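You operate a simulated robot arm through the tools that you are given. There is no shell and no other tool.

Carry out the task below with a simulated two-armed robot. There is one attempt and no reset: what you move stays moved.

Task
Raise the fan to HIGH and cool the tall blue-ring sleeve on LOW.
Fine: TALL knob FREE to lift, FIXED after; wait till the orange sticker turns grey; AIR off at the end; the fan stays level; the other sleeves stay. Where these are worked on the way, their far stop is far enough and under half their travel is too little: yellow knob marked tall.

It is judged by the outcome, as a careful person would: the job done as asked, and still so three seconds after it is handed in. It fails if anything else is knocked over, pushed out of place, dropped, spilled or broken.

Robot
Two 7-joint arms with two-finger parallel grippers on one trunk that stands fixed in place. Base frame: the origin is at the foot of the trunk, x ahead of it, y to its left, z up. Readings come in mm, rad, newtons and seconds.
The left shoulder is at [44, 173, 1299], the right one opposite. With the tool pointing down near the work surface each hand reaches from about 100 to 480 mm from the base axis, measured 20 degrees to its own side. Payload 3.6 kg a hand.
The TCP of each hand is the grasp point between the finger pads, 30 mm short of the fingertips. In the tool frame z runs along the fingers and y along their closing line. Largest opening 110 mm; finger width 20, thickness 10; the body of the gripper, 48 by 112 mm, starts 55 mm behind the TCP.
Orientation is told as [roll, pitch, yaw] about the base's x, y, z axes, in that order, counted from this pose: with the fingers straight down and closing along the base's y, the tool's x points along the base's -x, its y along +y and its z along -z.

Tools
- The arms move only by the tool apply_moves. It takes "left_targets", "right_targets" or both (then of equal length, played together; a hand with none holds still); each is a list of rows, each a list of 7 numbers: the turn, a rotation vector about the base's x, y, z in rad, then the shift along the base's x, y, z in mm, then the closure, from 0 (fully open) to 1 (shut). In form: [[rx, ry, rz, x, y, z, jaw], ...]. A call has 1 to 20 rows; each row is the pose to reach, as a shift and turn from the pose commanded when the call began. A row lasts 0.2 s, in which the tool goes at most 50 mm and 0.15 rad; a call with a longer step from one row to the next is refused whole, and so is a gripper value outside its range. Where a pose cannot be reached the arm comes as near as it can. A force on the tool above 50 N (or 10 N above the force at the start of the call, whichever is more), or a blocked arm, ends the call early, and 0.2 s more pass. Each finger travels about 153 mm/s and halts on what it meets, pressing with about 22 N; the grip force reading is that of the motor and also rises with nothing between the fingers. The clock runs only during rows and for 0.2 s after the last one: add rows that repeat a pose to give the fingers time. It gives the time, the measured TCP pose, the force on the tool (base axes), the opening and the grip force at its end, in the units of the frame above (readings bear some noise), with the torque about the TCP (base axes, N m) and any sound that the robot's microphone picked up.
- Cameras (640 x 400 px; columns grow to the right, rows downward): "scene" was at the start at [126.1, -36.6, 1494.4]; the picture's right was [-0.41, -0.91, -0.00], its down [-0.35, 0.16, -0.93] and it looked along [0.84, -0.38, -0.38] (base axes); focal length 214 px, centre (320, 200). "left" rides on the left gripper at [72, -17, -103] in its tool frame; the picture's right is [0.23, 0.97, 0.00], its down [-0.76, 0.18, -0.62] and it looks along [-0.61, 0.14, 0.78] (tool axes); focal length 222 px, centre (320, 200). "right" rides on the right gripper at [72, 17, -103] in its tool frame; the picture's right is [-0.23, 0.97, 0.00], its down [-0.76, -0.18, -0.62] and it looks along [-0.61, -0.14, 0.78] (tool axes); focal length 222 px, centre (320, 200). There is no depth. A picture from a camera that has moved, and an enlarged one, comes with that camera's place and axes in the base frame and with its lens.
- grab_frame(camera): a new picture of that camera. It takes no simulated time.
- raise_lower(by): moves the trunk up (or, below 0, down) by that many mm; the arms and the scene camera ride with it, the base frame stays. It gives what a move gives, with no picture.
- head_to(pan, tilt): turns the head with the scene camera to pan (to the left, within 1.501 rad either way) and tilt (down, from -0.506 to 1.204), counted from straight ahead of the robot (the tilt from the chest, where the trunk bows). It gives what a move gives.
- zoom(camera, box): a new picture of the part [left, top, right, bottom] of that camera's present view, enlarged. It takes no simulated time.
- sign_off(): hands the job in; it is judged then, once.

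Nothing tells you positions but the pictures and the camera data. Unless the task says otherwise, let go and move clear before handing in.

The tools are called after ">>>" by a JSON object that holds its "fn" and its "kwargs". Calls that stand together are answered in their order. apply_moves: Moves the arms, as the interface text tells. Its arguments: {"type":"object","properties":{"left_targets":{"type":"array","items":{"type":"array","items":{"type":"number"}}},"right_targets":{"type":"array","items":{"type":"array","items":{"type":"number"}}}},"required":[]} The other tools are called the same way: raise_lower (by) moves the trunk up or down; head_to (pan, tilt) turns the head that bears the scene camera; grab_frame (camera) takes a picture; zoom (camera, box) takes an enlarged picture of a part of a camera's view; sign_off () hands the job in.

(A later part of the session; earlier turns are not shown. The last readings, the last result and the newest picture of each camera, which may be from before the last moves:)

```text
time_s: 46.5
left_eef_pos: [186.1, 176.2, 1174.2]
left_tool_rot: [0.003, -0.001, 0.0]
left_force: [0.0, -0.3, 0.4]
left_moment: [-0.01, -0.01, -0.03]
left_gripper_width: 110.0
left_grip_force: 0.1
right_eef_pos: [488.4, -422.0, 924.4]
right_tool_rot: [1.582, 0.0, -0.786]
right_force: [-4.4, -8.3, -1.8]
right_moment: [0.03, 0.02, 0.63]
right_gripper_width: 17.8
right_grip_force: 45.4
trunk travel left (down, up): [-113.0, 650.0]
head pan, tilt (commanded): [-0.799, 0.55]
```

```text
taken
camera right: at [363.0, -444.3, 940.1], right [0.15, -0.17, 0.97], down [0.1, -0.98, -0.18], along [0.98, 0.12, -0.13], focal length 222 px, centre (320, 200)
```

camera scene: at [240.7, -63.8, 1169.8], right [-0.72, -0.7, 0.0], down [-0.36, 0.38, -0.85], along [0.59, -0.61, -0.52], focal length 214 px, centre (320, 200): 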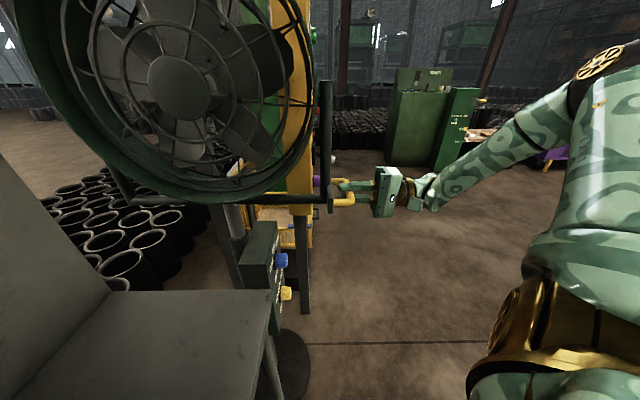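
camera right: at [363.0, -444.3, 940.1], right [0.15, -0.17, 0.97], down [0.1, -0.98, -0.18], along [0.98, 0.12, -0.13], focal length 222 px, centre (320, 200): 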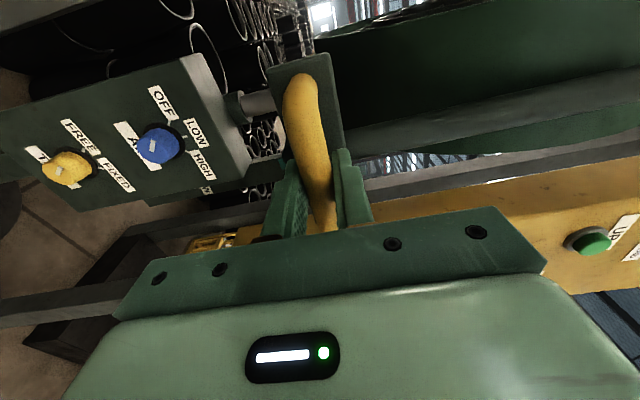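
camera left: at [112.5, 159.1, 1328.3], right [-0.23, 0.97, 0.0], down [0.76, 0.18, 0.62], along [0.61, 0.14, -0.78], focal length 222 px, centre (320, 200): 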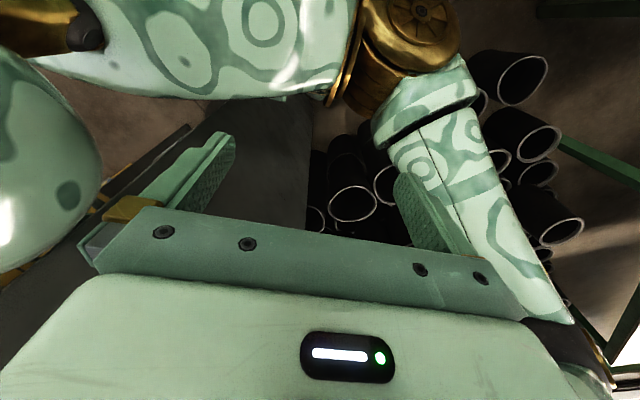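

The fan rises easily, with only about 2 N of vertical load, so it is counterbalanced. I will keep lifting in steps of 20 mm, to about 200 mm in total, and then check the pointer against the HIGH band.

>>> {"fn": "apply_moves", "kwargs": {"right_targets": [[0, 0, 0, -0.5, -0.7, 20, 1.0], [0, 0, 0, -0.7, -1, 40, 1.0], [0, 0, 0, -0.7, -1, 60, 1.0], [0, 0, 0, -0.7, -1, 80, 1.0], [0, 0, 0, -0.7, -1, 100, 1.0], [0, 0, 0, -0.7, -1, 120, 1.0], [0, 0, 0, -0.7, -1, 140, 1.0], [0, 0, 0, -0.7, -1, 160, 1.0], [0, 0, 0, -0.7, -1, 180, 1.0], [0, 0, 0, -0.7, -1, 180, 1.0]]}}

>>> {"fn": "grab_frame", "kwargs": {"camera": "scene"}}

>>> {"fn": "grab_frame", "kwargs": {"camera": "right"}}

```text
time_s: 48.6
left_eef_pos: [187.0, 175.2, 1174.6]
left_tool_rot: [0.003, 0.001, 0.002]
left_force: [0.0, -0.4, -0.2]
left_moment: [-0.01, 0.01, -0.04]
left_gripper_width: 110.4
left_grip_force: 0.1
right_eef_pos: [487.4, -422.2, 1106.7]
right_tool_rot: [1.585, -0.001, -0.786]
right_force: [7.8, -10.3, 4.9]
right_moment: [0.27, 0.0, -0.58]
right_gripper_width: 17.5
right_grip_force: 45.0
trunk travel left (down, up): [-113.0, 650.0]
head pan, tilt (commanded): [-0.799, 0.55]
```

```text
taken
camera scene: at [242.0, -63.7, 1169.7], right [-0.72, -0.7, 0.0], down [-0.37, 0.38, -0.85], along [0.59, -0.61, -0.52], focal length 214 px, centre (320, 200)
```

scene: 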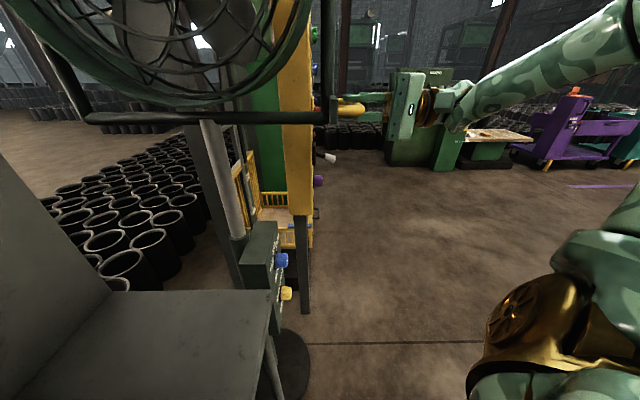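

```text
taken
camera right: at [363.0, -444.1, 1121.7], right [0.15, -0.17, 0.97], down [0.1, -0.98, -0.19], along [0.98, 0.12, -0.13], focal length 222 px, centre (320, 200)
```

right: 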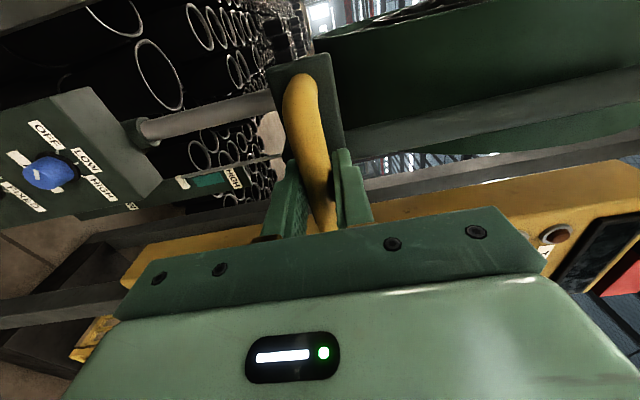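

The fan is up about 201 mm and the scale is in view. I will zoom in on it.

>>> {"fn": "zoom", "kwargs": {"camera": "right", "box": [100, 100, 290, 230]}}

>>> {"fn": "zoom", "kwargs": {"camera": "right", "box": [160, 150, 250, 215]}}

```text
3.08 times, centred on (195, 165) of right
camera zoom: at [363.0, -444.1, 1121.7], right [0.15, -0.17, 0.97], down [0.1, -0.98, -0.19], along [0.98, 0.12, -0.13], focal length 684 px, centre (705, 308)
```

zoom: 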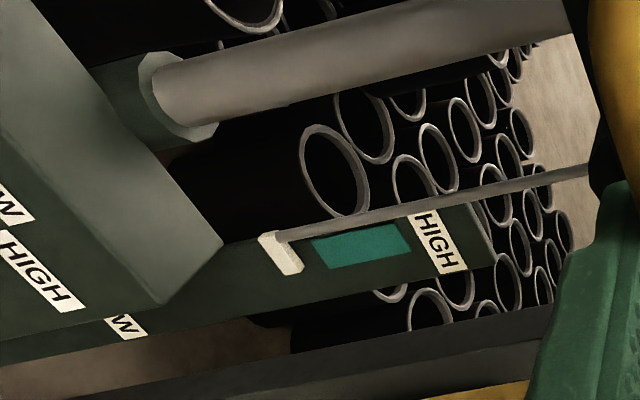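

```text
6.15 times, centred on (205, 182) of right
camera zoom: at [363.0, -444.1, 1121.7], right [0.15, -0.17, 0.97], down [0.1, -0.98, -0.19], along [0.98, 0.12, -0.13], focal length 1367 px, centre (1028, 308)
```

zoom: 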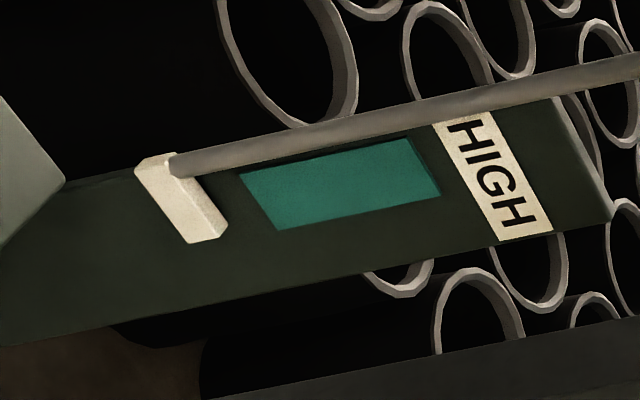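

The white pointer is about 57 mm below the middle of the teal HIGH band as seen from here, or roughly 52 mm allowing for parallax. I will lift another 50 mm and check again.

>>> {"fn": "apply_moves", "kwargs": {"right_targets": [[0, 0, 0, 0.5, -0.7, 15, 1.0], [0, 0, 0, 0.8, -1, 30, 1.0], [0, 0, 0, 0.8, -1, 42, 1.0], [0, 0, 0, 0.8, -1, 50, 1.0], [0, 0, 0, 0.8, -1, 50, 1.0]]}}

>>> {"fn": "grab_frame", "kwargs": {"camera": "scene"}}

>>> {"fn": "zoom", "kwargs": {"camera": "right", "box": [80, 100, 290, 240]}}

```text
time_s: 49.9
left_eef_pos: [186.0, 176.3, 1173.7]
left_tool_rot: [0.0, 0.0, 0.003]
left_force: [0.3, -0.5, 0.2]
left_moment: [-0.01, 0.04, 0.03]
left_gripper_width: 109.7
left_grip_force: 0.1
right_eef_pos: [489.0, -421.3, 1154.8]
right_tool_rot: [1.579, 0.002, -0.783]
right_force: [-0.4, 0.9, -3.9]
right_moment: [0.16, 0.1, 0.32]
right_gripper_width: 17.8
right_grip_force: 45.2
trunk travel left (down, up): [-113.0, 650.0]
head pan, tilt (commanded): [-0.799, 0.55]
```

```text
taken
camera scene: at [241.3, -62.4, 1169.7], right [-0.72, -0.7, 0.0], down [-0.37, 0.37, -0.85], along [0.59, -0.61, -0.52], focal length 214 px, centre (320, 200)
```

scene: 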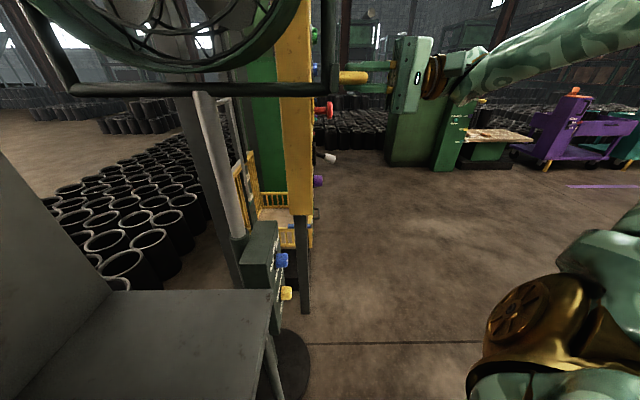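

```text
2.86 times, centred on (185, 170) of right
camera zoom: at [363.1, -444.4, 1170.3], right [0.15, -0.17, 0.97], down [0.1, -0.98, -0.18], along [0.98, 0.13, -0.13], focal length 635 px, centre (706, 286)
```

zoom: 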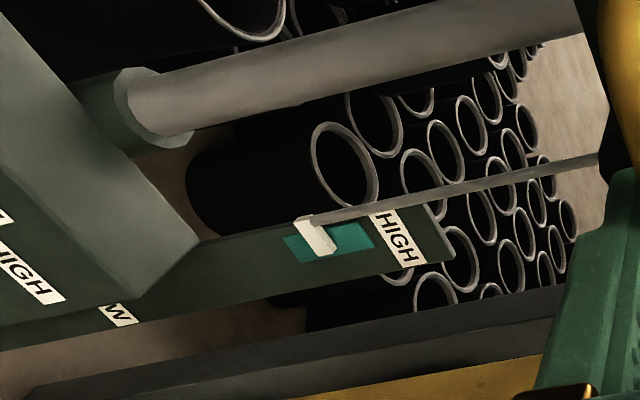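

The pointer is inside the teal band, about 6 mm below its middle. I will lift 6 mm more, then open the fingers just slightly, so that the lower finger would still catch the bar if the fan sank.

>>> {"fn": "apply_moves", "kwargs": {"right_targets": [[0, 0, 0, 0, 0, 3, 1.0], [0, 0, 0, 0, 0, 6.5, 1.0], [0, 0, 0, 0, 0, 6.5, 1.0]]}}

>>> {"fn": "apply_moves", "kwargs": {"right_targets": [[0, 0, 0, 0, 0, 0, 0.76], [0, 0, 0, 0, 0, 0, 0.74], [0, 0, 0, 0, 0, 0, 0.74], [0, 0, 0, 0, 0, 0, 0.74], [0, 0, 0, 0, 0, 0, 0.74], [0, 0, 0, 0, 0, 0, 0.74], [0, 0, 0, 0, 0, 0, 0.74], [0, 0, 0, 0, 0, 0, 0.74]]}}

>>> {"fn": "zoom", "kwargs": {"camera": "right", "box": [80, 100, 290, 240]}}

>>> {"fn": "grab_frame", "kwargs": {"camera": "right"}}

```text
time_s: 50.7
left_eef_pos: [186.7, 175.0, 1175.1]
left_tool_rot: [0.0, 0.0, 0.001]
left_force: [-0.5, -0.2, 0.3]
left_moment: [0.0, 0.01, 0.03]
left_gripper_width: 109.9
left_grip_force: 0.0
right_eef_pos: [487.8, -423.5, 1154.8]
right_tool_rot: [1.568, 0.003, -0.782]
right_force: [-2.9, 1.3, -9.0]
right_moment: [-0.28, -0.18, -0.82]
right_gripper_width: 17.8
right_grip_force: 45.0
trunk travel left (down, up): [-113.0, 650.0]
head pan, tilt (commanded): [-0.799, 0.55]
stopped in row 3 (right hand): the force on the tool passed its limit at 51 N (the readings are from after the stop); the commanded pose is now the measured one
```

```text
time_s: 52.5
left_eef_pos: [186.6, 176.1, 1174.0]
left_tool_rot: [0.0, 0.0, -0.001]
left_force: [0.0, -0.1, 0.5]
left_moment: [0.01, 0.0, -0.01]
left_gripper_width: 110.2
left_grip_force: 0.1
right_eef_pos: [488.5, -421.2, 1157.6]
right_tool_rot: [1.569, 0.004, -0.781]
right_force: [0.0, 0.0, 0.4]
right_moment: [0.01, 0.01, 0.05]
right_gripper_width: 28.4
right_grip_force: 0.0
trunk travel left (down, up): [-113.0, 650.0]
head pan, tilt (commanded): [-0.799, 0.55]
```

```text
2.86 times, centred on (185, 170) of right
camera zoom: at [363.4, -443.8, 1173.0], right [0.16, -0.16, 0.97], down [0.1, -0.98, -0.18], along [0.98, 0.13, -0.14], focal length 635 px, centre (706, 286)
```

zoom: 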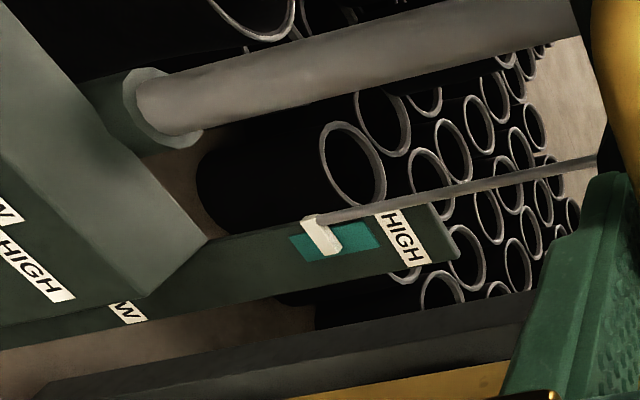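

```text
taken
camera right: at [363.4, -443.8, 1173.0], right [0.16, -0.16, 0.97], down [0.1, -0.98, -0.18], along [0.98, 0.13, -0.14], focal length 222 px, centre (320, 200)
```

right: 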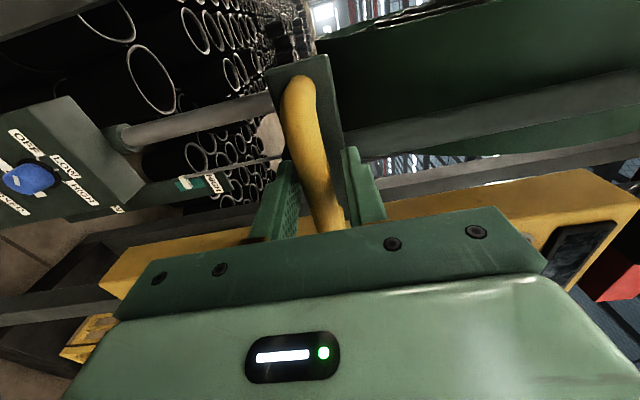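

The fan met its upper stop there, with the pointer inside the HIGH band, and it carries no load on my loosened fingers. I will open wider while staying around the bar for a second, to see whether it holds by itself.

>>> {"fn": "apply_moves", "kwargs": {"right_targets": [[0, 0, 0, 0, 0, -2, 0.5], [0, 0, 0, 0, 0, -2, 0.4], [0, 0, 0, 0, 0, -2, 0.4], [0, 0, 0, 0, 0, -2, 0.4], [0, 0, 0, 0, 0, -2, 0.4], [0, 0, 0, 0, 0, -2, 0.4], [0, 0, 0, 0, 0, -2, 0.4], [0, 0, 0, 0, 0, -2, 0.4], [0, 0, 0, 0, 0, -2, 0.4], [0, 0, 0, 0, 0, -2, 0.4]]}}

>>> {"fn": "zoom", "kwargs": {"camera": "right", "box": [80, 100, 290, 240]}}

>>> {"fn": "grab_frame", "kwargs": {"camera": "right"}}

```text
time_s: 54.7
left_eef_pos: [186.8, 176.7, 1174.2]
left_tool_rot: [0.001, 0.0, 0.001]
left_force: [0.1, 0.0, 0.4]
left_moment: [0.02, 0.02, -0.02]
left_gripper_width: 110.0
left_grip_force: 0.0
right_eef_pos: [488.6, -422.0, 1155.6]
right_tool_rot: [1.571, 0.004, -0.781]
right_force: [-0.4, 0.9, -0.2]
right_moment: [0.02, 0.02, 0.02]
right_gripper_width: 66.1
right_grip_force: 0.1
trunk travel left (down, up): [-113.0, 650.0]
head pan, tilt (commanded): [-0.799, 0.55]
```

```text
2.86 times, centred on (185, 170) of right
camera zoom: at [363.3, -444.2, 1170.9], right [0.16, -0.16, 0.97], down [0.1, -0.98, -0.18], along [0.98, 0.13, -0.14], focal length 635 px, centre (706, 286)
```

zoom: 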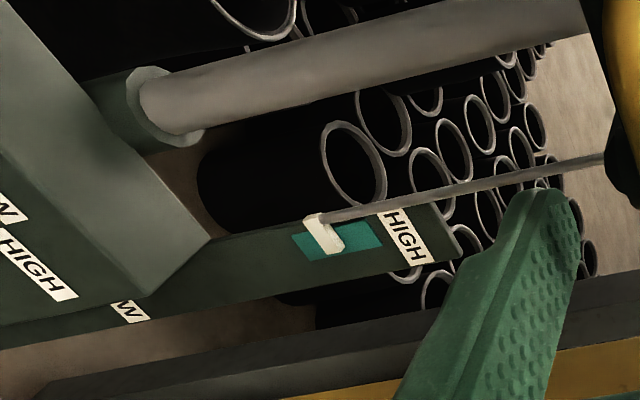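

```text
taken
camera right: at [363.3, -444.2, 1170.9], right [0.16, -0.16, 0.97], down [0.1, -0.98, -0.18], along [0.98, 0.13, -0.14], focal length 222 px, centre (320, 200)
```

right: 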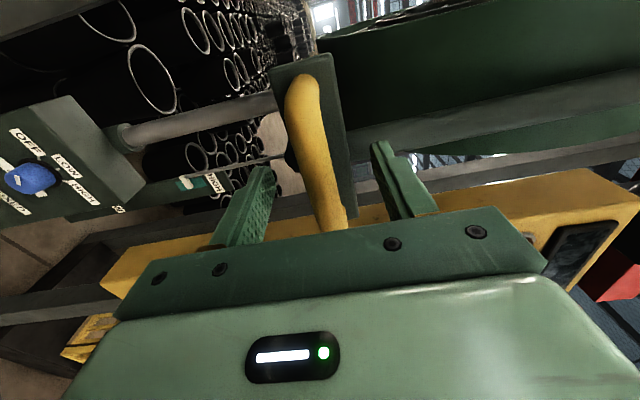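

The fan stays put without support, its pointer within the HIGH band. I will withdraw the hand and retrace my way back down to TALL, to turn it to FIXED.

>>> {"fn": "apply_moves", "kwargs": {"right_targets": [[0, 0, 0, -25, -25, 0, 0.3], [0, 0, 0, -50, -50, 0, 0.3], [0, 0, 0, -75, -75, 0, 0.3], [-0.101, -0.101, 0, -80, -80, 0, 0.3], [-0.202, -0.202, 0, -84, -84, 0, 0.3], [-0.303, -0.303, 0, -88, -88, 0, 0.3], [-0.404, -0.404, 0, -92, -92, 0, 0.3], [-0.505, -0.505, 0, -96, -96, 0, 0.3], [-0.606, -0.606, 0, -100, -100, 0, 0.3], [-0.707, -0.707, 0, -104, -104, 0, 0.3], [-0.808, -0.808, 0, -108, -108, 0, 0.3], [-0.909, -0.909, 0, -110, -110, 0, 0.3], [-1.01, -1.01, 0, -112, -112, 0, 0.3], [-1.11, -1.11, 0, -112, -112, 0, 0.3]]}}

>>> {"fn": "grab_frame", "kwargs": {"camera": "scene"}}

>>> {"fn": "grab_frame", "kwargs": {"camera": "right"}}

```text
time_s: 57.7
left_eef_pos: [185.1, 175.7, 1174.7]
left_tool_rot: [-0.001, -0.002, -0.002]
left_force: [-0.5, 0.0, -0.2]
left_moment: [-0.01, 0.01, 0.0]
left_gripper_width: 110.2
left_grip_force: 0.1
right_eef_pos: [377.2, -532.5, 1153.6]
right_tool_rot: [0.255, -1.568, 0.531]
right_force: [-0.2, -0.6, 0.4]
right_moment: [-0.01, 0.01, 0.03]
right_gripper_width: 76.9
right_grip_force: 0.1
trunk travel left (down, up): [-113.0, 650.0]
head pan, tilt (commanded): [-0.799, 0.55]
```

```text
taken
camera scene: at [241.0, -62.5, 1169.8], right [-0.72, -0.7, 0.0], down [-0.36, 0.37, -0.85], along [0.59, -0.61, -0.52], focal length 214 px, centre (320, 200)
```

scene: 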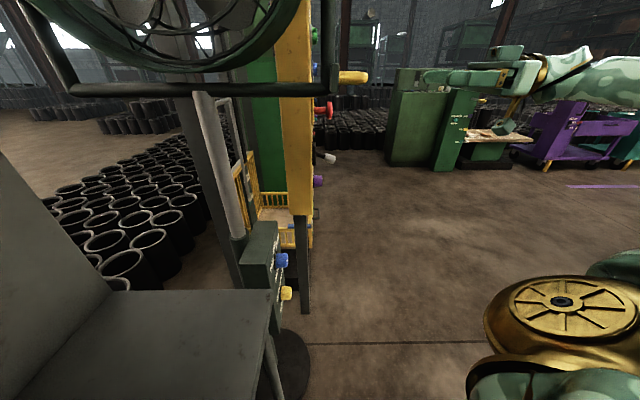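

```text
taken
camera right: at [290.4, -594.8, 1081.8], right [-0.69, 0.69, 0.23], down [-0.31, -0.56, 0.76], along [0.66, 0.45, 0.6], focal length 222 px, centre (320, 200)
```

right: 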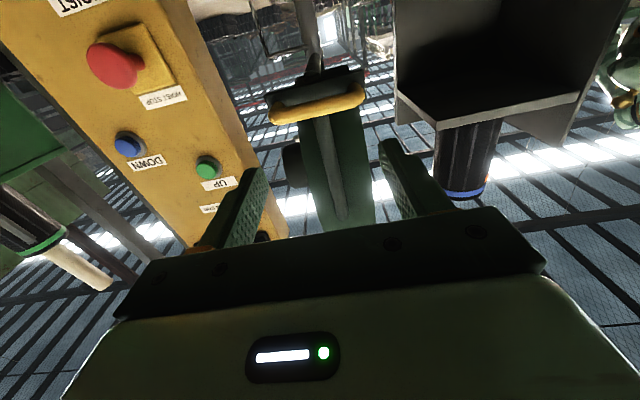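

The fan remains raised and level. I will turn the hand tool-down and descend on the right side.

>>> {"fn": "apply_moves", "kwargs": {"right_targets": [[-0.051, 0.1235, -0.051, 0, 0, -20, 0.3], [-0.102, 0.247, -0.102, 0, 0, -40, 0.3], [-0.1535, 0.37, -0.1535, 0, 0, -60, 0.3], [-0.205, 0.494, -0.205, 0, 0, -80, 0.3], [-0.256, 0.6175, -0.256, 0, 0, -100, 0.3], [-0.307, 0.741, -0.307, 0, 0, -120, 0.3], [-0.358, 0.8645, -0.358, 0, 0, -140, 0.3], [-0.409, 0.988, -0.409, 0, 0, -160, 0.3], [-0.46, 1.11, -0.46, 0, 0, -185, 0.3], [-0.512, 1.235, -0.512, 0, 0, -210, 0.3], [-0.563, 1.358, -0.563, 0, 0, -235, 0.3], [-0.614, 1.482, -0.614, 0, 0, -255, 0.3]]}}

>>> {"fn": "apply_moves", "kwargs": {"right_targets": [[0, 0, 0, 0, 8, -43, 0.3], [0, 0, 0, 0, 16, -86, 0.3], [0, 0, 0, 0, 24, -130, 0.3], [0, 0, 0, 0, 32, -173, 0.3], [0, 0, 0, 0, 40, -216, 0.3], [0, 0, 0, 0, 47, -258, 0.3]]}}

>>> {"fn": "grab_frame", "kwargs": {"camera": "scene"}}

```text
time_s: 60.3
left_eef_pos: [187.6, 175.9, 1174.8]
left_tool_rot: [-0.001, 0.001, 0.0]
left_force: [-0.4, -0.3, 0.8]
left_moment: [-0.05, 0.01, -0.03]
left_gripper_width: 110.1
left_grip_force: 0.0
right_eef_pos: [376.6, -534.6, 897.5]
right_tool_rot: [-0.003, 0.007, -0.004]
right_force: [0.7, -0.3, 0.1]
right_moment: [-0.03, 0.0, -0.03]
right_gripper_width: 76.8
right_grip_force: 0.0
trunk travel left (down, up): [-113.0, 650.0]
head pan, tilt (commanded): [-0.799, 0.55]
```

```text
time_s: 61.7
left_eef_pos: [187.3, 174.3, 1174.6]
left_tool_rot: [-0.001, 0.001, 0.0]
left_force: [-0.3, -0.5, 0.4]
left_moment: [0.02, 0.03, 0.03]
left_gripper_width: 110.1
left_grip_force: 0.0
right_eef_pos: [376.2, -490.2, 640.3]
right_tool_rot: [-0.001, 0.006, -0.004]
right_force: [-0.8, -0.6, 0.5]
right_moment: [-0.01, -0.03, 0.03]
right_gripper_width: 77.0
right_grip_force: 0.0
trunk travel left (down, up): [-113.0, 650.0]
head pan, tilt (commanded): [-0.799, 0.55]
```

```text
taken
camera scene: at [241.7, -62.9, 1169.6], right [-0.72, -0.7, 0.0], down [-0.37, 0.38, -0.85], along [0.59, -0.61, -0.52], focal length 214 px, centre (320, 200)
```

scene: 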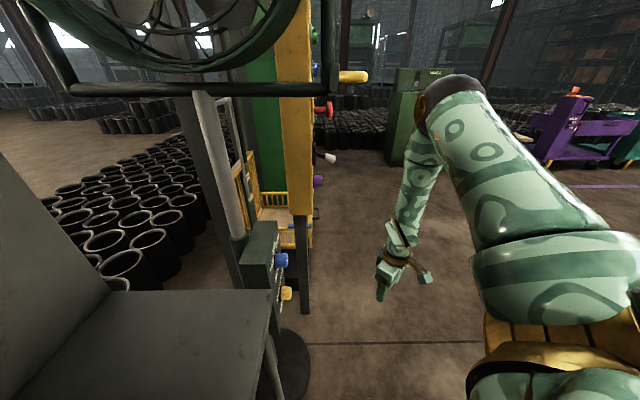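

The hand is back tool-down at (376, -490, 640), with the elbow well clear of the handle. I will turn it to face the box in two halves, watching the elbow.

>>> {"fn": "apply_moves", "kwargs": {"right_targets": [[0.038, -0.093, 0.093, 8, 3, -5, 0.3], [0.077, -0.186, 0.186, 16, 6, -10, 0.3], [0.115, -0.279, 0.279, 24, 9, -15, 0.3], [0.154, -0.372, 0.372, 32, 12, -20, 0.3]]}}

>>> {"fn": "grab_frame", "kwargs": {"camera": "scene"}}

```text
time_s: 62.7
left_eef_pos: [186.4, 176.2, 1174.2]
left_tool_rot: [0.0, 0.0, 0.002]
left_force: [0.2, 0.4, 0.2]
left_moment: [0.01, -0.02, 0.01]
left_gripper_width: 110.2
left_grip_force: 0.0
right_eef_pos: [406.9, -474.4, 622.1]
right_tool_rot: [0.085, -0.39, 0.359]
right_force: [-0.2, 0.0, -0.5]
right_moment: [0.01, -0.01, 0.01]
right_gripper_width: 76.8
right_grip_force: 0.1
trunk travel left (down, up): [-113.0, 650.0]
head pan, tilt (commanded): [-0.799, 0.55]
```

```text
taken
camera scene: at [241.0, -62.7, 1169.8], right [-0.72, -0.7, 0.0], down [-0.36, 0.37, -0.85], along [0.59, -0.61, -0.52], focal length 214 px, centre (320, 200)
```

scene: 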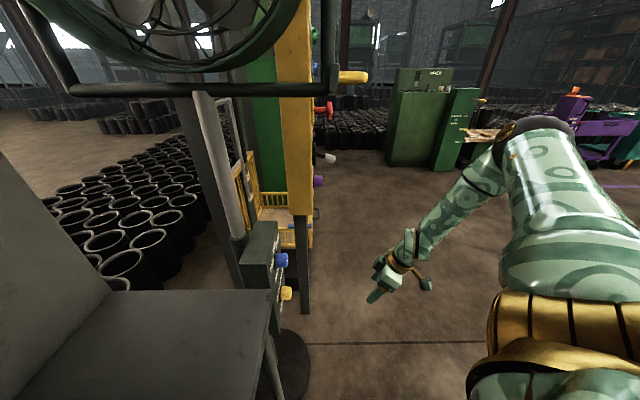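

The elbow moved outward, away from the handle. I will finish the turn and then roll the hand to the orientation it had when it released TALL.

>>> {"fn": "apply_moves", "kwargs": {"right_targets": [[0.038, -0.093, 0.093, 8, 3, -5, 0.3], [0.077, -0.186, 0.186, 16, 6, -10, 0.3], [0.115, -0.279, 0.279, 24, 9, -15, 0.3], [0.154, -0.3715, 0.3715, 33, 11, -20, 0.3]]}}

>>> {"fn": "apply_moves", "kwargs": {"right_targets": [[-0.09, -0.09, 0, 12, 12, -5, 0.3], [-0.18, -0.18, 0, 24, 24, -10, 0.3], [-0.27, -0.27, 0, 36, 36, -15, 0.3], [-0.36, -0.36, 0, 48, 48, -20, 0.3], [-0.45, -0.45, 0, 60, 60, -25, 0.3], [-0.54, -0.54, 0, 72, 72, -30, 0.3], [-0.63, -0.63, 0, 84, 84, -35, 0.3], [-0.72, -0.72, 0, 96, 96, -40, 0.3], [-0.8, -0.8, 0, 105, 105, -45, 0.3]]}}

>>> {"fn": "grab_frame", "kwargs": {"camera": "scene"}}

>>> {"fn": "grab_frame", "kwargs": {"camera": "right"}}

```text
time_s: 63.7
left_eef_pos: [186.9, 177.3, 1173.9]
left_tool_rot: [0.001, -0.001, 0.0]
left_force: [-0.6, 0.1, 0.8]
left_moment: [-0.01, 0.03, 0.0]
left_gripper_width: 110.0
left_grip_force: 0.0
right_eef_pos: [441.3, -464.3, 601.5]
right_tool_rot: [0.001, -0.78, 0.784]
right_force: [0.6, 0.5, 0.0]
right_moment: [0.0, -0.02, 0.03]
right_gripper_width: 77.2
right_grip_force: 0.0
trunk travel left (down, up): [-113.0, 650.0]
head pan, tilt (commanded): [-0.799, 0.55]
```

```text
time_s: 65.7
left_eef_pos: [187.4, 175.9, 1173.9]
left_tool_rot: [0.001, -0.001, 0.001]
left_force: [-0.3, 0.4, -0.5]
left_moment: [-0.03, 0.0, -0.03]
left_gripper_width: 110.0
left_grip_force: 0.0
right_eef_pos: [546.1, -357.8, 557.4]
right_tool_rot: [-1.249, -0.305, 1.519]
right_force: [0.1, -0.2, -0.1]
right_moment: [0.04, 0.02, -0.03]
right_gripper_width: 77.0
right_grip_force: 0.0
trunk travel left (down, up): [-113.0, 650.0]
head pan, tilt (commanded): [-0.799, 0.55]
```

```text
taken
camera scene: at [241.3, -62.1, 1169.8], right [-0.72, -0.7, 0.0], down [-0.36, 0.37, -0.85], along [0.59, -0.61, -0.52], focal length 214 px, centre (320, 200)
```

scene: 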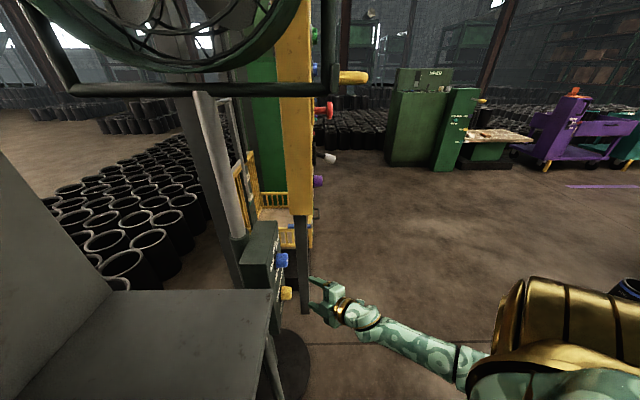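

```text
taken
camera right: at [438.0, -426.5, 550.7], right [-0.28, 0.51, -0.81], down [-0.5, 0.64, 0.58], along [0.82, 0.57, 0.08], focal length 222 px, centre (320, 200)
```

right: 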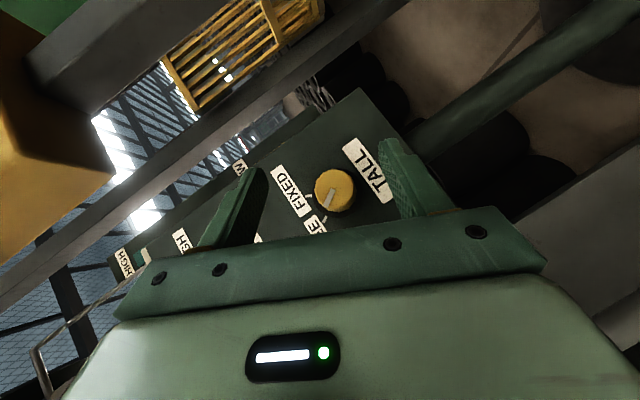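

The hand is back in front of TALL in the same orientation as when it released. I will advance to the earlier grip point and close.

>>> {"fn": "apply_moves", "kwargs": {"right_targets": [[0, 0, 0, 20, 20, -0.5, 0.3], [0, 0, 0, 40, 40, -1, 0.3], [0, 0, 0, 56.5, 57, -1.4, 0.3], [0, 0, 0, 56.5, 57, -1.4, 0.3]]}}

>>> {"fn": "apply_moves", "kwargs": {"right_targets": [[0, 0, 0, 0, 0, 0, 0.45], [0, 0, 0, 0, 0, 0, 0.7], [0, 0, 0, 0, 0, 0, 1.0], [0, 0, 0, 0, 0, 0, 1.0]]}}

>>> {"fn": "grab_frame", "kwargs": {"camera": "right"}}

```text
time_s: 66.7
left_eef_pos: [186.0, 175.5, 1174.7]
left_tool_rot: [-0.001, -0.001, -0.002]
left_force: [-0.3, 0.1, -0.2]
left_moment: [-0.05, 0.0, 0.04]
left_gripper_width: 110.1
left_grip_force: 0.0
right_eef_pos: [601.2, -301.8, 557.5]
right_tool_rot: [-1.248, -0.306, 1.516]
right_force: [-0.2, 0.1, 0.3]
right_moment: [0.0, 0.0, 0.01]
right_gripper_width: 76.9
right_grip_force: 0.1
trunk travel left (down, up): [-113.0, 650.0]
head pan, tilt (commanded): [-0.799, 0.55]
```

```text
time_s: 67.7
left_eef_pos: [187.3, 178.0, 1174.8]
left_tool_rot: [0.001, 0.001, 0.003]
left_force: [-0.4, 0.2, -0.4]
left_moment: [0.01, -0.01, 0.01]
left_gripper_width: 110.0
left_grip_force: 0.0
right_eef_pos: [600.8, -302.0, 554.9]
right_tool_rot: [-1.248, -0.308, 1.517]
right_force: [-3.9, 4.7, -5.8]
right_moment: [-0.03, 0.21, 0.14]
right_gripper_width: 41.4
right_grip_force: 44.6
trunk travel left (down, up): [-113.0, 650.0]
head pan, tilt (commanded): [-0.799, 0.55]
```

```text
taken
camera right: at [493.1, -369.8, 549.1], right [-0.28, 0.51, -0.81], down [-0.5, 0.64, 0.58], along [0.82, 0.57, 0.07], focal length 222 px, centre (320, 200)
```

right: 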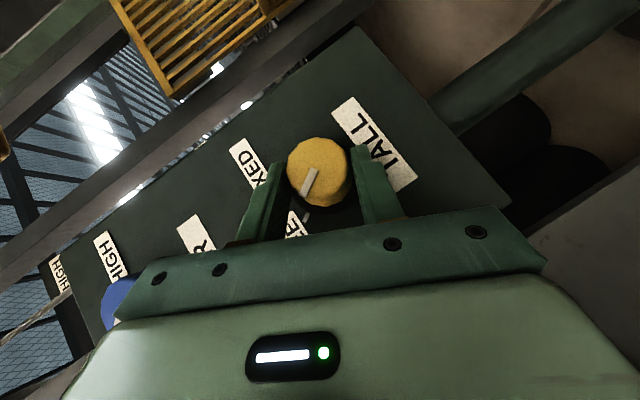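

The grip is good, with the pointer on FREE. I will turn clockwise back to FIXED about the knob axis.

>>> {"fn": "apply_moves", "kwargs": {"right_targets": [[0.092, 0.092, 0, 0.5, -0.5, 1.4, 1], [0.184, 0.184, 0, 1.2, -1.2, 2.6, 1], [0.276, 0.276, 0, 2.0, -2.0, 3.7, 1], [0.368, 0.368, 0, 2.8, -2.8, 4.7, 1], [0.46, 0.46, 0, 3.8, -3.8, 5.5, 1], [0.552, 0.552, 0, 4.8, -4.8, 6.1, 1], [0.644, 0.644, 0, 5.8, -5.8, 6.6, 1], [0.736, 0.736, 0, 6.9, -6.9, 6.8, 1]]}}

>>> {"fn": "grab_frame", "kwargs": {"camera": "right"}}

```text
time_s: 69.5
left_eef_pos: [184.6, 176.6, 1175.0]
left_tool_rot: [0.0, -0.001, 0.002]
left_force: [-0.1, 0.5, -0.1]
left_moment: [-0.01, 0.02, 0.0]
left_gripper_width: 109.8
left_grip_force: 0.0
right_eef_pos: [608.6, -309.8, 561.7]
right_tool_rot: [-0.129, -0.775, 0.874]
right_force: [-20.2, -5.4, 12.4]
right_moment: [-0.51, 0.56, 0.32]
right_gripper_width: 41.2
right_grip_force: 44.9
trunk travel left (down, up): [-113.0, 650.0]
head pan, tilt (commanded): [-0.799, 0.55]
```

```text
taken
camera right: at [506.2, -383.4, 582.7], right [-0.58, 0.81, 0.07], down [0.13, 0.01, 0.99], along [0.8, 0.58, -0.12], focal length 222 px, centre (320, 200)
```

right: 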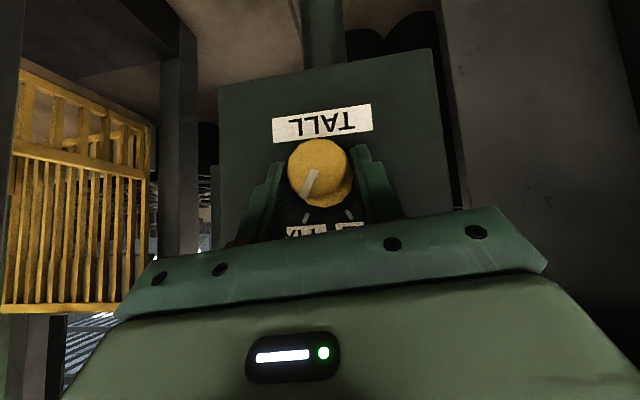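

The pointer has reached the FIXED side, but the hand has picked up about 24 N sideways. I will relieve that and turn a few degrees more to seat it at the stop.

>>> {"fn": "apply_moves", "kwargs": {"right_targets": [[0.035, 0.035, 0, -1.5, -0.5, 0.8, 1], [0.07, 0.07, 0, -1.8, -0.8, 1.0, 1], [0.1, 0.1, 0, -1.8, -0.8, 1.0, 1]]}}

>>> {"fn": "zoom", "kwargs": {"camera": "right", "box": [230, 90, 420, 240]}}

```text
time_s: 70.3
left_eef_pos: [187.7, 174.4, 1173.9]
left_tool_rot: [0.001, 0.001, 0.002]
left_force: [-0.2, 0.4, -1.6]
left_moment: [-0.05, 0.03, 0.0]
left_gripper_width: 110.1
left_grip_force: 0.2
right_eef_pos: [609.0, -310.7, 561.2]
right_tool_rot: [0.077, -0.781, 0.728]
right_force: [3.5, -7.8, -7.8]
right_moment: [-0.41, -0.54, -0.13]
right_gripper_width: 40.7
right_grip_force: 45.2
trunk travel left (down, up): [-113.0, 650.0]
head pan, tilt (commanded): [-0.799, 0.55]
```

```text
2.67 times, centred on (325, 165) of right
camera zoom: at [509.3, -386.5, 584.4], right [-0.56, 0.8, 0.21], down [0.23, -0.09, 0.97], along [0.79, 0.6, -0.13], focal length 592 px, centre (307, 293)
```

zoom: 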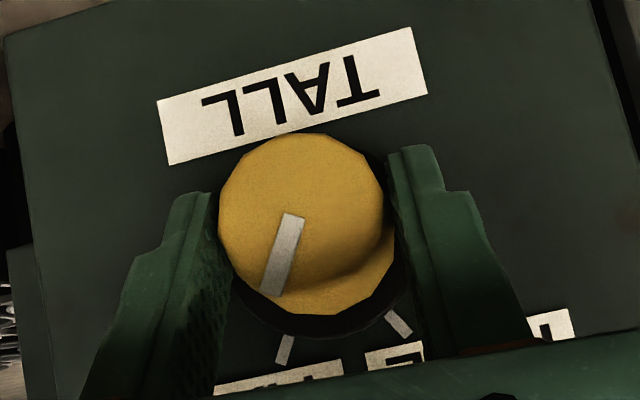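

TALL is at FIXED, with the resisting torque showing its stop. I will open and back off, and check the knob and the fan's pointer.

>>> {"fn": "apply_moves", "kwargs": {"right_targets": [[0, 0, 0, 0, 0, 0, 0.6], [0, 0, 0, 0, 0, 0, 0.3], [0, 0, 0, 0, 0, 0, 0.3], [0, 0, 0, -25, -25, 0, 0.3], [0, 0, 0, -55, -55, 0, 0.3], [0, 0, 0, -80, -75, 20, 0.3]]}}

>>> {"fn": "grab_frame", "kwargs": {"camera": "right"}}

>>> {"fn": "zoom", "kwargs": {"camera": "right", "box": [240, 80, 400, 240]}}

>>> {"fn": "grab_frame", "kwargs": {"camera": "scene"}}

```text
time_s: 71.7
left_eef_pos: [186.1, 176.2, 1173.7]
left_tool_rot: [-0.001, 0.001, 0.001]
left_force: [0.1, -0.3, 0.0]
left_moment: [-0.01, -0.06, 0.0]
left_gripper_width: 110.0
left_grip_force: 0.0
right_eef_pos: [526.0, -384.5, 582.7]
right_tool_rot: [0.074, -0.78, 0.731]
right_force: [-0.1, -0.2, -0.1]
right_moment: [0.0, -0.03, 0.0]
right_gripper_width: 77.0
right_grip_force: 0.0
trunk travel left (down, up): [-113.0, 650.0]
head pan, tilt (commanded): [-0.799, 0.55]
```

```text
taken
camera right: at [426.5, -459.8, 605.3], right [-0.57, 0.8, 0.21], down [0.23, -0.09, 0.97], along [0.79, 0.6, -0.14], focal length 222 px, centre (320, 200)
```

right: 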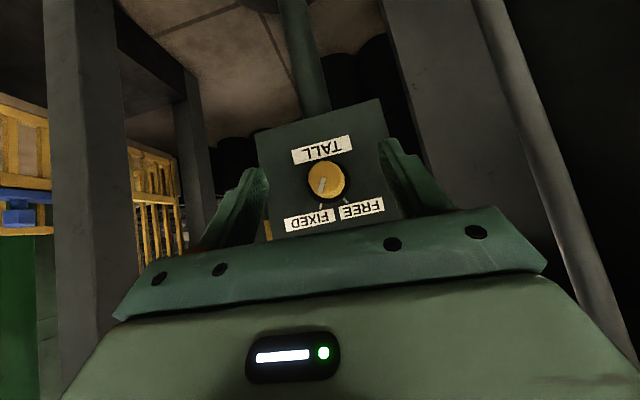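

```text
2.50 times, centred on (320, 160) of right
camera zoom: at [426.5, -459.8, 605.3], right [-0.57, 0.8, 0.21], down [0.23, -0.09, 0.97], along [0.79, 0.6, -0.14], focal length 555 px, centre (320, 300)
```

zoom: 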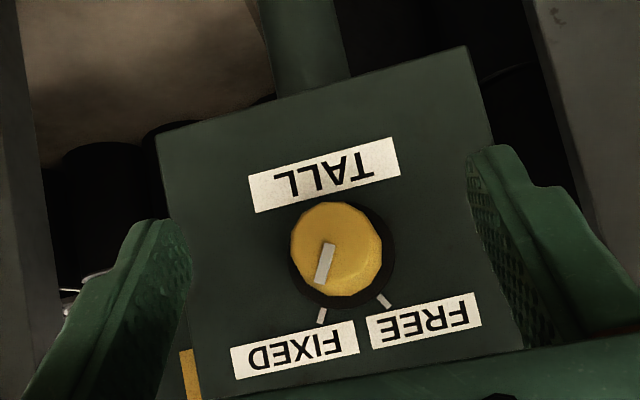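

```text
taken
camera scene: at [240.7, -62.3, 1170.0], right [-0.72, -0.7, 0.0], down [-0.36, 0.37, -0.85], along [0.59, -0.61, -0.52], focal length 214 px, centre (320, 200)
```

scene: 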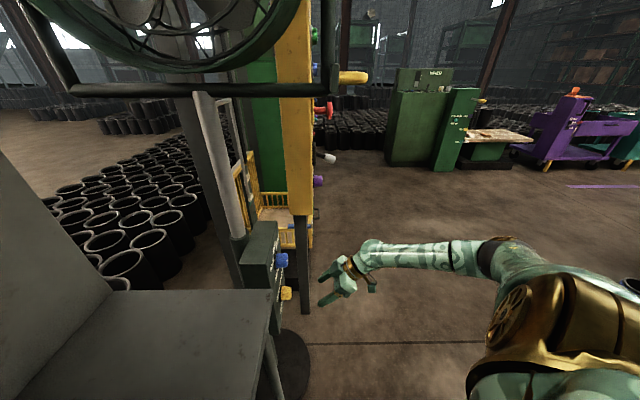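

TALL reads FIXED and the fan is still raised. Next is AIR, about 147 mm above, so I will raise the hand in front of the blue knob and measure it.

>>> {"fn": "apply_moves", "kwargs": {"right_targets": [[-0.02, -0.02, 0, 0, 0, 30, 0.3], [-0.04, -0.04, 0, 0, 0, 60, 0.3], [-0.07, -0.07, 0, 0, 0, 90, 0.3], [-0.07, -0.07, 0, 0, 0, 120, 0.3], [-0.07, -0.07, 0, 0, 0, 148, 0.3]]}}

>>> {"fn": "grab_frame", "kwargs": {"camera": "right"}}

>>> {"fn": "zoom", "kwargs": {"camera": "right", "box": [240, 80, 400, 240]}}

>>> {"fn": "grab_frame", "kwargs": {"camera": "scene"}}

```text
time_s: 72.9
left_eef_pos: [185.8, 176.8, 1174.7]
left_tool_rot: [-0.001, -0.001, 0.002]
left_force: [-0.1, 0.7, 0.2]
left_moment: [-0.01, 0.01, -0.01]
left_gripper_width: 110.1
left_grip_force: 0.0
right_eef_pos: [527.7, -383.9, 731.1]
right_tool_rot: [-0.064, -0.78, 0.827]
right_force: [-0.9, 0.3, -0.2]
right_moment: [-0.01, 0.02, 0.0]
right_gripper_width: 77.1
right_grip_force: 0.0
trunk travel left (down, up): [-113.0, 650.0]
head pan, tilt (commanded): [-0.799, 0.55]
```

```text
taken
camera right: at [426.3, -458.3, 752.5], right [-0.58, 0.81, 0.12], down [0.17, -0.02, 0.99], along [0.8, 0.59, -0.12], focal length 222 px, centre (320, 200)
```

right: 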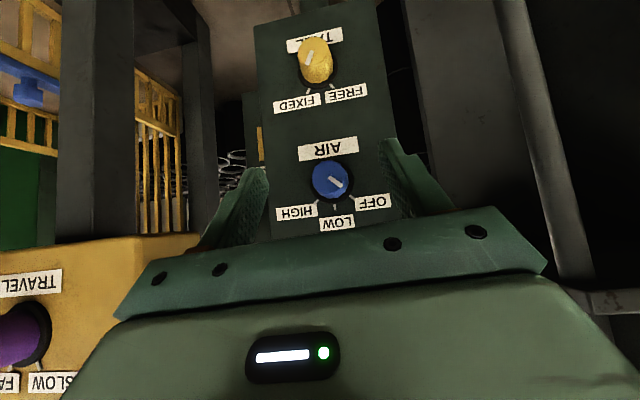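

```text
2.50 times, centred on (320, 160) of right
camera zoom: at [426.3, -458.3, 752.5], right [-0.58, 0.81, 0.12], down [0.17, -0.02, 0.99], along [0.8, 0.59, -0.12], focal length 555 px, centre (320, 300)
```

zoom: 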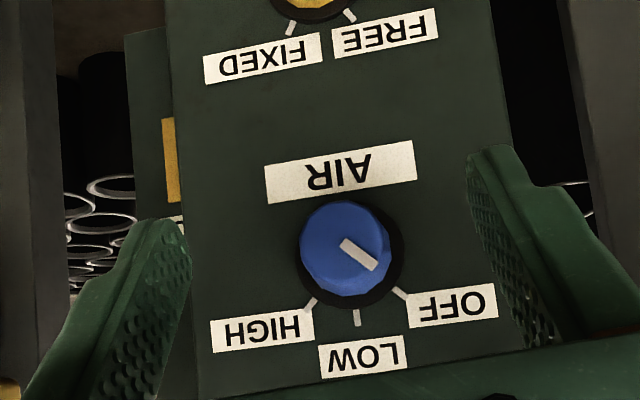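

```text
taken
camera scene: at [241.0, -62.1, 1169.9], right [-0.72, -0.7, 0.0], down [-0.36, 0.37, -0.85], along [0.59, -0.61, -0.52], focal length 214 px, centre (320, 200)
```

scene: 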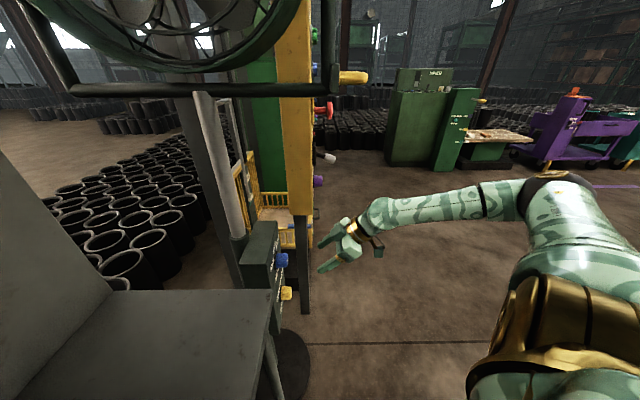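

AIR's pointer is on OFF; LOW is about 47 degrees clockwise, at the top. Its front centre is at about (608, -308, 703), so I will pre-roll the hand about 43 degrees counterclockwise and line up in front of it.

>>> {"fn": "apply_moves", "kwargs": {"right_targets": [[-0.09, -0.09, 0, 3, 4, -3, 0.3], [-0.18, -0.18, 0, 7, 8, -6, 0.3], [-0.27, -0.27, 0, 10, 12, -10, 0.3], [-0.36, -0.36, 0, 14, 17, -14, 0.3], [-0.45, -0.45, 0, 17, 21, -17, 0.3], [-0.53, -0.53, 0, 20.6, 25.6, -20, 0.3]]}}

>>> {"fn": "grab_frame", "kwargs": {"camera": "right"}}

>>> {"fn": "zoom", "kwargs": {"camera": "right", "box": [240, 80, 400, 240]}}

```text
time_s: 74.3
left_eef_pos: [187.2, 176.4, 1173.5]
left_tool_rot: [0.002, 0.0, 0.0]
left_force: [-0.2, 0.0, 0.3]
left_moment: [-0.02, -0.02, 0.02]
left_gripper_width: 110.2
left_grip_force: 0.1
right_eef_pos: [549.9, -359.6, 710.3]
right_tool_rot: [-0.968, -0.517, 1.402]
right_force: [-0.4, -0.3, -0.3]
right_moment: [0.01, 0.03, 0.01]
right_gripper_width: 77.1
right_grip_force: 0.1
trunk travel left (down, up): [-113.0, 650.0]
head pan, tilt (commanded): [-0.799, 0.55]
```

```text
taken
camera right: at [440.5, -426.5, 713.1], right [-0.45, 0.68, -0.58], down [-0.34, 0.48, 0.81], along [0.83, 0.56, 0.01], focal length 222 px, centre (320, 200)
```

right: 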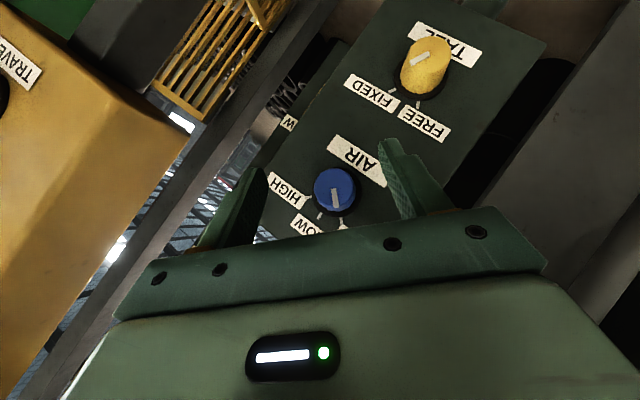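

```text
2.50 times, centred on (320, 160) of right
camera zoom: at [440.5, -426.5, 713.1], right [-0.45, 0.68, -0.58], down [-0.34, 0.48, 0.81], along [0.83, 0.56, 0.01], focal length 555 px, centre (320, 300)
```

zoom: 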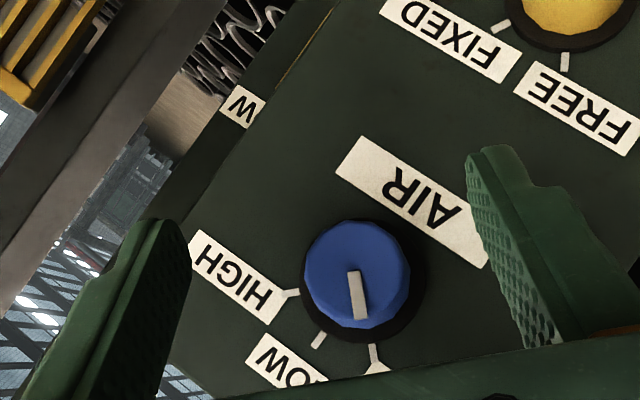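

The alignment holds, with the knob front at about (608, -308, 701). I will advance and close on AIR.

>>> {"fn": "apply_moves", "kwargs": {"right_targets": [[0, 0, 0, 18, 19, 0, 0.3], [0, 0, 0, 36, 38, -0.5, 0.3], [0, 0, 0, 53, 56, -0.9, 0.3], [0, 0, 0, 53, 56, -0.9, 0.3], [0, 0, 0, 53, 56, -0.9, 0.45], [0, 0, 0, 53, 56, -0.9, 0.7], [0, 0, 0, 53, 56, -0.9, 1.0], [0, 0, 0, 53, 56, -0.9, 1.0]]}}

>>> {"fn": "grab_frame", "kwargs": {"camera": "right"}}

>>> {"fn": "zoom", "kwargs": {"camera": "right", "box": [240, 80, 400, 240]}}

```text
time_s: 76.1
left_eef_pos: [187.0, 176.6, 1175.2]
left_tool_rot: [-0.002, 0.003, 0.002]
left_force: [0.1, -0.3, 0.9]
left_moment: [-0.01, 0.01, 0.0]
left_gripper_width: 109.9
left_grip_force: 0.1
right_eef_pos: [601.6, -303.1, 710.8]
right_tool_rot: [-0.965, -0.517, 1.402]
right_force: [4.0, 1.7, 1.3]
right_moment: [-0.17, 0.09, -0.12]
right_gripper_width: 41.3
right_grip_force: 45.1
trunk travel left (down, up): [-113.0, 650.0]
head pan, tilt (commanded): [-0.799, 0.55]
```

```text
taken
camera right: at [493.3, -371.2, 712.5], right [-0.45, 0.68, -0.58], down [-0.34, 0.48, 0.81], along [0.83, 0.56, 0.01], focal length 222 px, centre (320, 200)
```

right: 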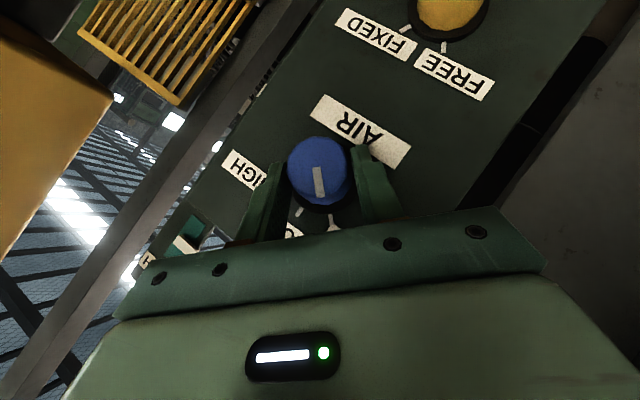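

```text
2.50 times, centred on (320, 160) of right
camera zoom: at [493.3, -371.2, 712.5], right [-0.45, 0.68, -0.58], down [-0.34, 0.48, 0.81], along [0.83, 0.56, 0.01], focal length 555 px, centre (320, 300)
```

zoom: 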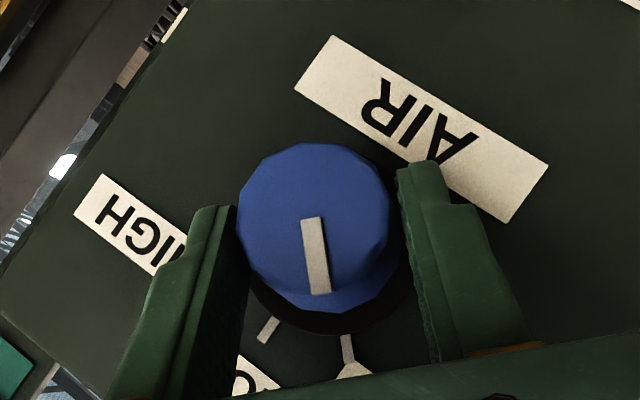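

AIR is held with almost no side force. I will turn clockwise about 41 degrees toward LOW, then check the pointer before trimming.

>>> {"fn": "apply_moves", "kwargs": {"right_targets": [[0.085, 0.085, 0, 0.7, -0.7, 1.0, 1], [0.17, 0.17, 0, 1.6, -1.6, 1.8, 1], [0.255, 0.255, 0, 2.5, -2.5, 2.5, 1], [0.34, 0.34, 0, 3.4, -3.4, 3.1, 1], [0.424, 0.424, 0, 4.4, -4.4, 3.5, 1], [0.509, 0.509, 0, 5.4, -5.4, 3.7, 1]]}}

>>> {"fn": "zoom", "kwargs": {"camera": "right", "box": [240, 80, 400, 240]}}

```text
time_s: 77.5
left_eef_pos: [188.0, 175.6, 1174.8]
left_tool_rot: [0.001, 0.002, -0.001]
left_force: [-0.5, -0.1, 0.3]
left_moment: [0.01, -0.01, 0.0]
left_gripper_width: 110.1
left_grip_force: 0.0
right_eef_pos: [608.2, -308.9, 714.2]
right_tool_rot: [-0.108, -0.779, 0.855]
right_force: [12.1, -10.2, 6.7]
right_moment: [-0.09, -0.25, -0.57]
right_gripper_width: 41.4
right_grip_force: 45.7
trunk travel left (down, up): [-113.0, 650.0]
head pan, tilt (commanded): [-0.799, 0.55]
```

```text
2.50 times, centred on (320, 160) of right
camera zoom: at [505.6, -383.5, 734.5], right [-0.58, 0.81, 0.09], down [0.14, 0.0, 0.99], along [0.8, 0.58, -0.12], focal length 555 px, centre (320, 300)
```

zoom: 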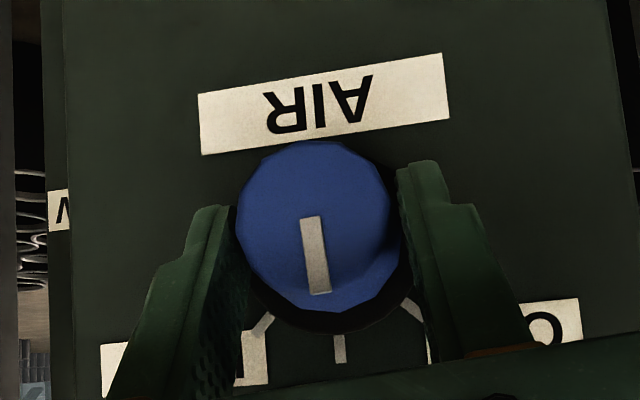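

The pointer is parallel to the LOW tick. I will release and back off to confirm it and to see whether the fan is turning.

>>> {"fn": "apply_moves", "kwargs": {"right_targets": [[0, 0, 0, 0, 0, 0, 0.6], [0, 0, 0, 0, 0, 0, 0.3], [0, 0, 0, 0, 0, 0, 0.3], [0, 0, 0, -25, -25, 0, 0.3], [0, 0, 0, -55, -55, 0, 0.3]]}}

>>> {"fn": "zoom", "kwargs": {"camera": "right", "box": [240, 80, 400, 240]}}

>>> {"fn": "grab_frame", "kwargs": {"camera": "scene"}}

```text
time_s: 78.7
left_eef_pos: [185.3, 176.9, 1173.9]
left_tool_rot: [0.0, 0.001, 0.002]
left_force: [-0.5, 0.1, -0.7]
left_moment: [0.01, -0.01, -0.01]
left_gripper_width: 109.9
left_grip_force: 0.0
right_eef_pos: [550.5, -362.1, 715.5]
right_tool_rot: [-0.108, -0.777, 0.858]
right_force: [0.1, 0.0, 0.7]
right_moment: [0.01, 0.0, 0.03]
right_gripper_width: 76.6
right_grip_force: 0.1
trunk travel left (down, up): [-113.0, 650.0]
head pan, tilt (commanded): [-0.799, 0.55]
```

```text
2.50 times, centred on (320, 160) of right
camera zoom: at [449.8, -437.6, 736.4], right [-0.58, 0.81, 0.09], down [0.14, 0.0, 0.99], along [0.8, 0.59, -0.12], focal length 555 px, centre (320, 300)
```

zoom: 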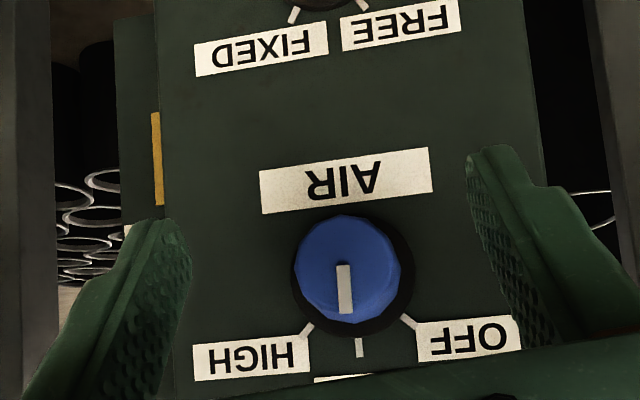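

```text
taken
camera scene: at [240.8, -62.3, 1169.9], right [-0.72, -0.7, 0.0], down [-0.36, 0.37, -0.85], along [0.59, -0.61, -0.52], focal length 214 px, centre (320, 200)
```

scene: 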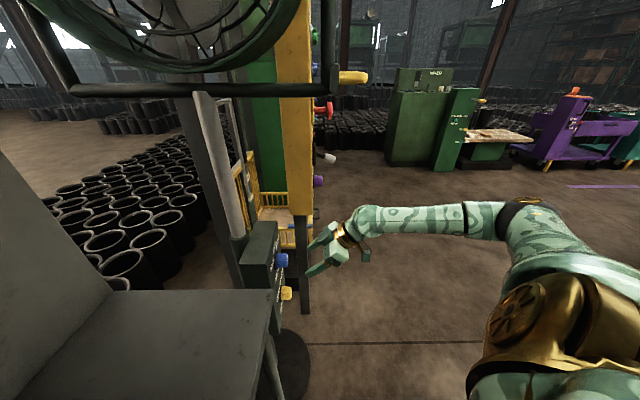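

AIR points at LOW. I will turn the head up toward the sleeve to watch the orange sticker.

>>> {"fn": "head_to", "kwargs": {"pan": -0.35, "tilt": -0.5}}

>>> {"fn": "grab_frame", "kwargs": {"camera": "scene"}}

```text
time_s: 80.0
left_eef_pos: [186.8, 176.4, 1174.4]
left_tool_rot: [0.0, 0.0, 0.0]
left_force: [-0.1, -0.4, 0.0]
left_moment: [-0.02, -0.03, 0.01]
left_gripper_width: 110.4
left_grip_force: 0.1
right_eef_pos: [552.2, -362.8, 715.7]
right_tool_rot: [-0.106, -0.778, 0.856]
right_force: [1.9, -0.1, -0.3]
right_moment: [-0.01, 0.0, -0.03]
right_gripper_width: 77.0
right_grip_force: 0.1
trunk travel left (down, up): [-113.0, 650.0]
head pan, tilt (commanded): [-0.351, -0.499]
```

```text
taken
camera scene: at [241.6, -21.2, 1260.5], right [-0.34, -0.94, 0.0], down [0.45, -0.16, -0.88], along [0.83, -0.3, 0.48], focal length 214 px, centre (320, 200)
```

scene: 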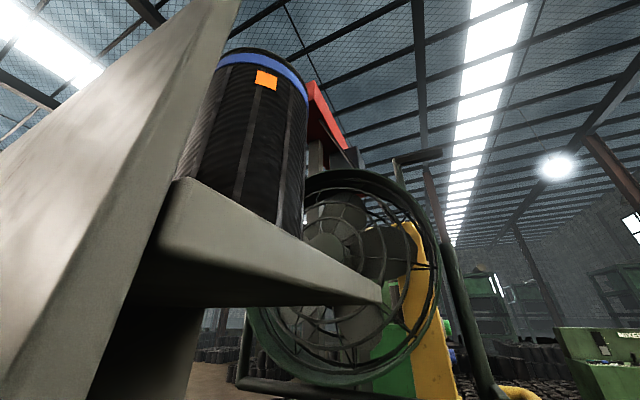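

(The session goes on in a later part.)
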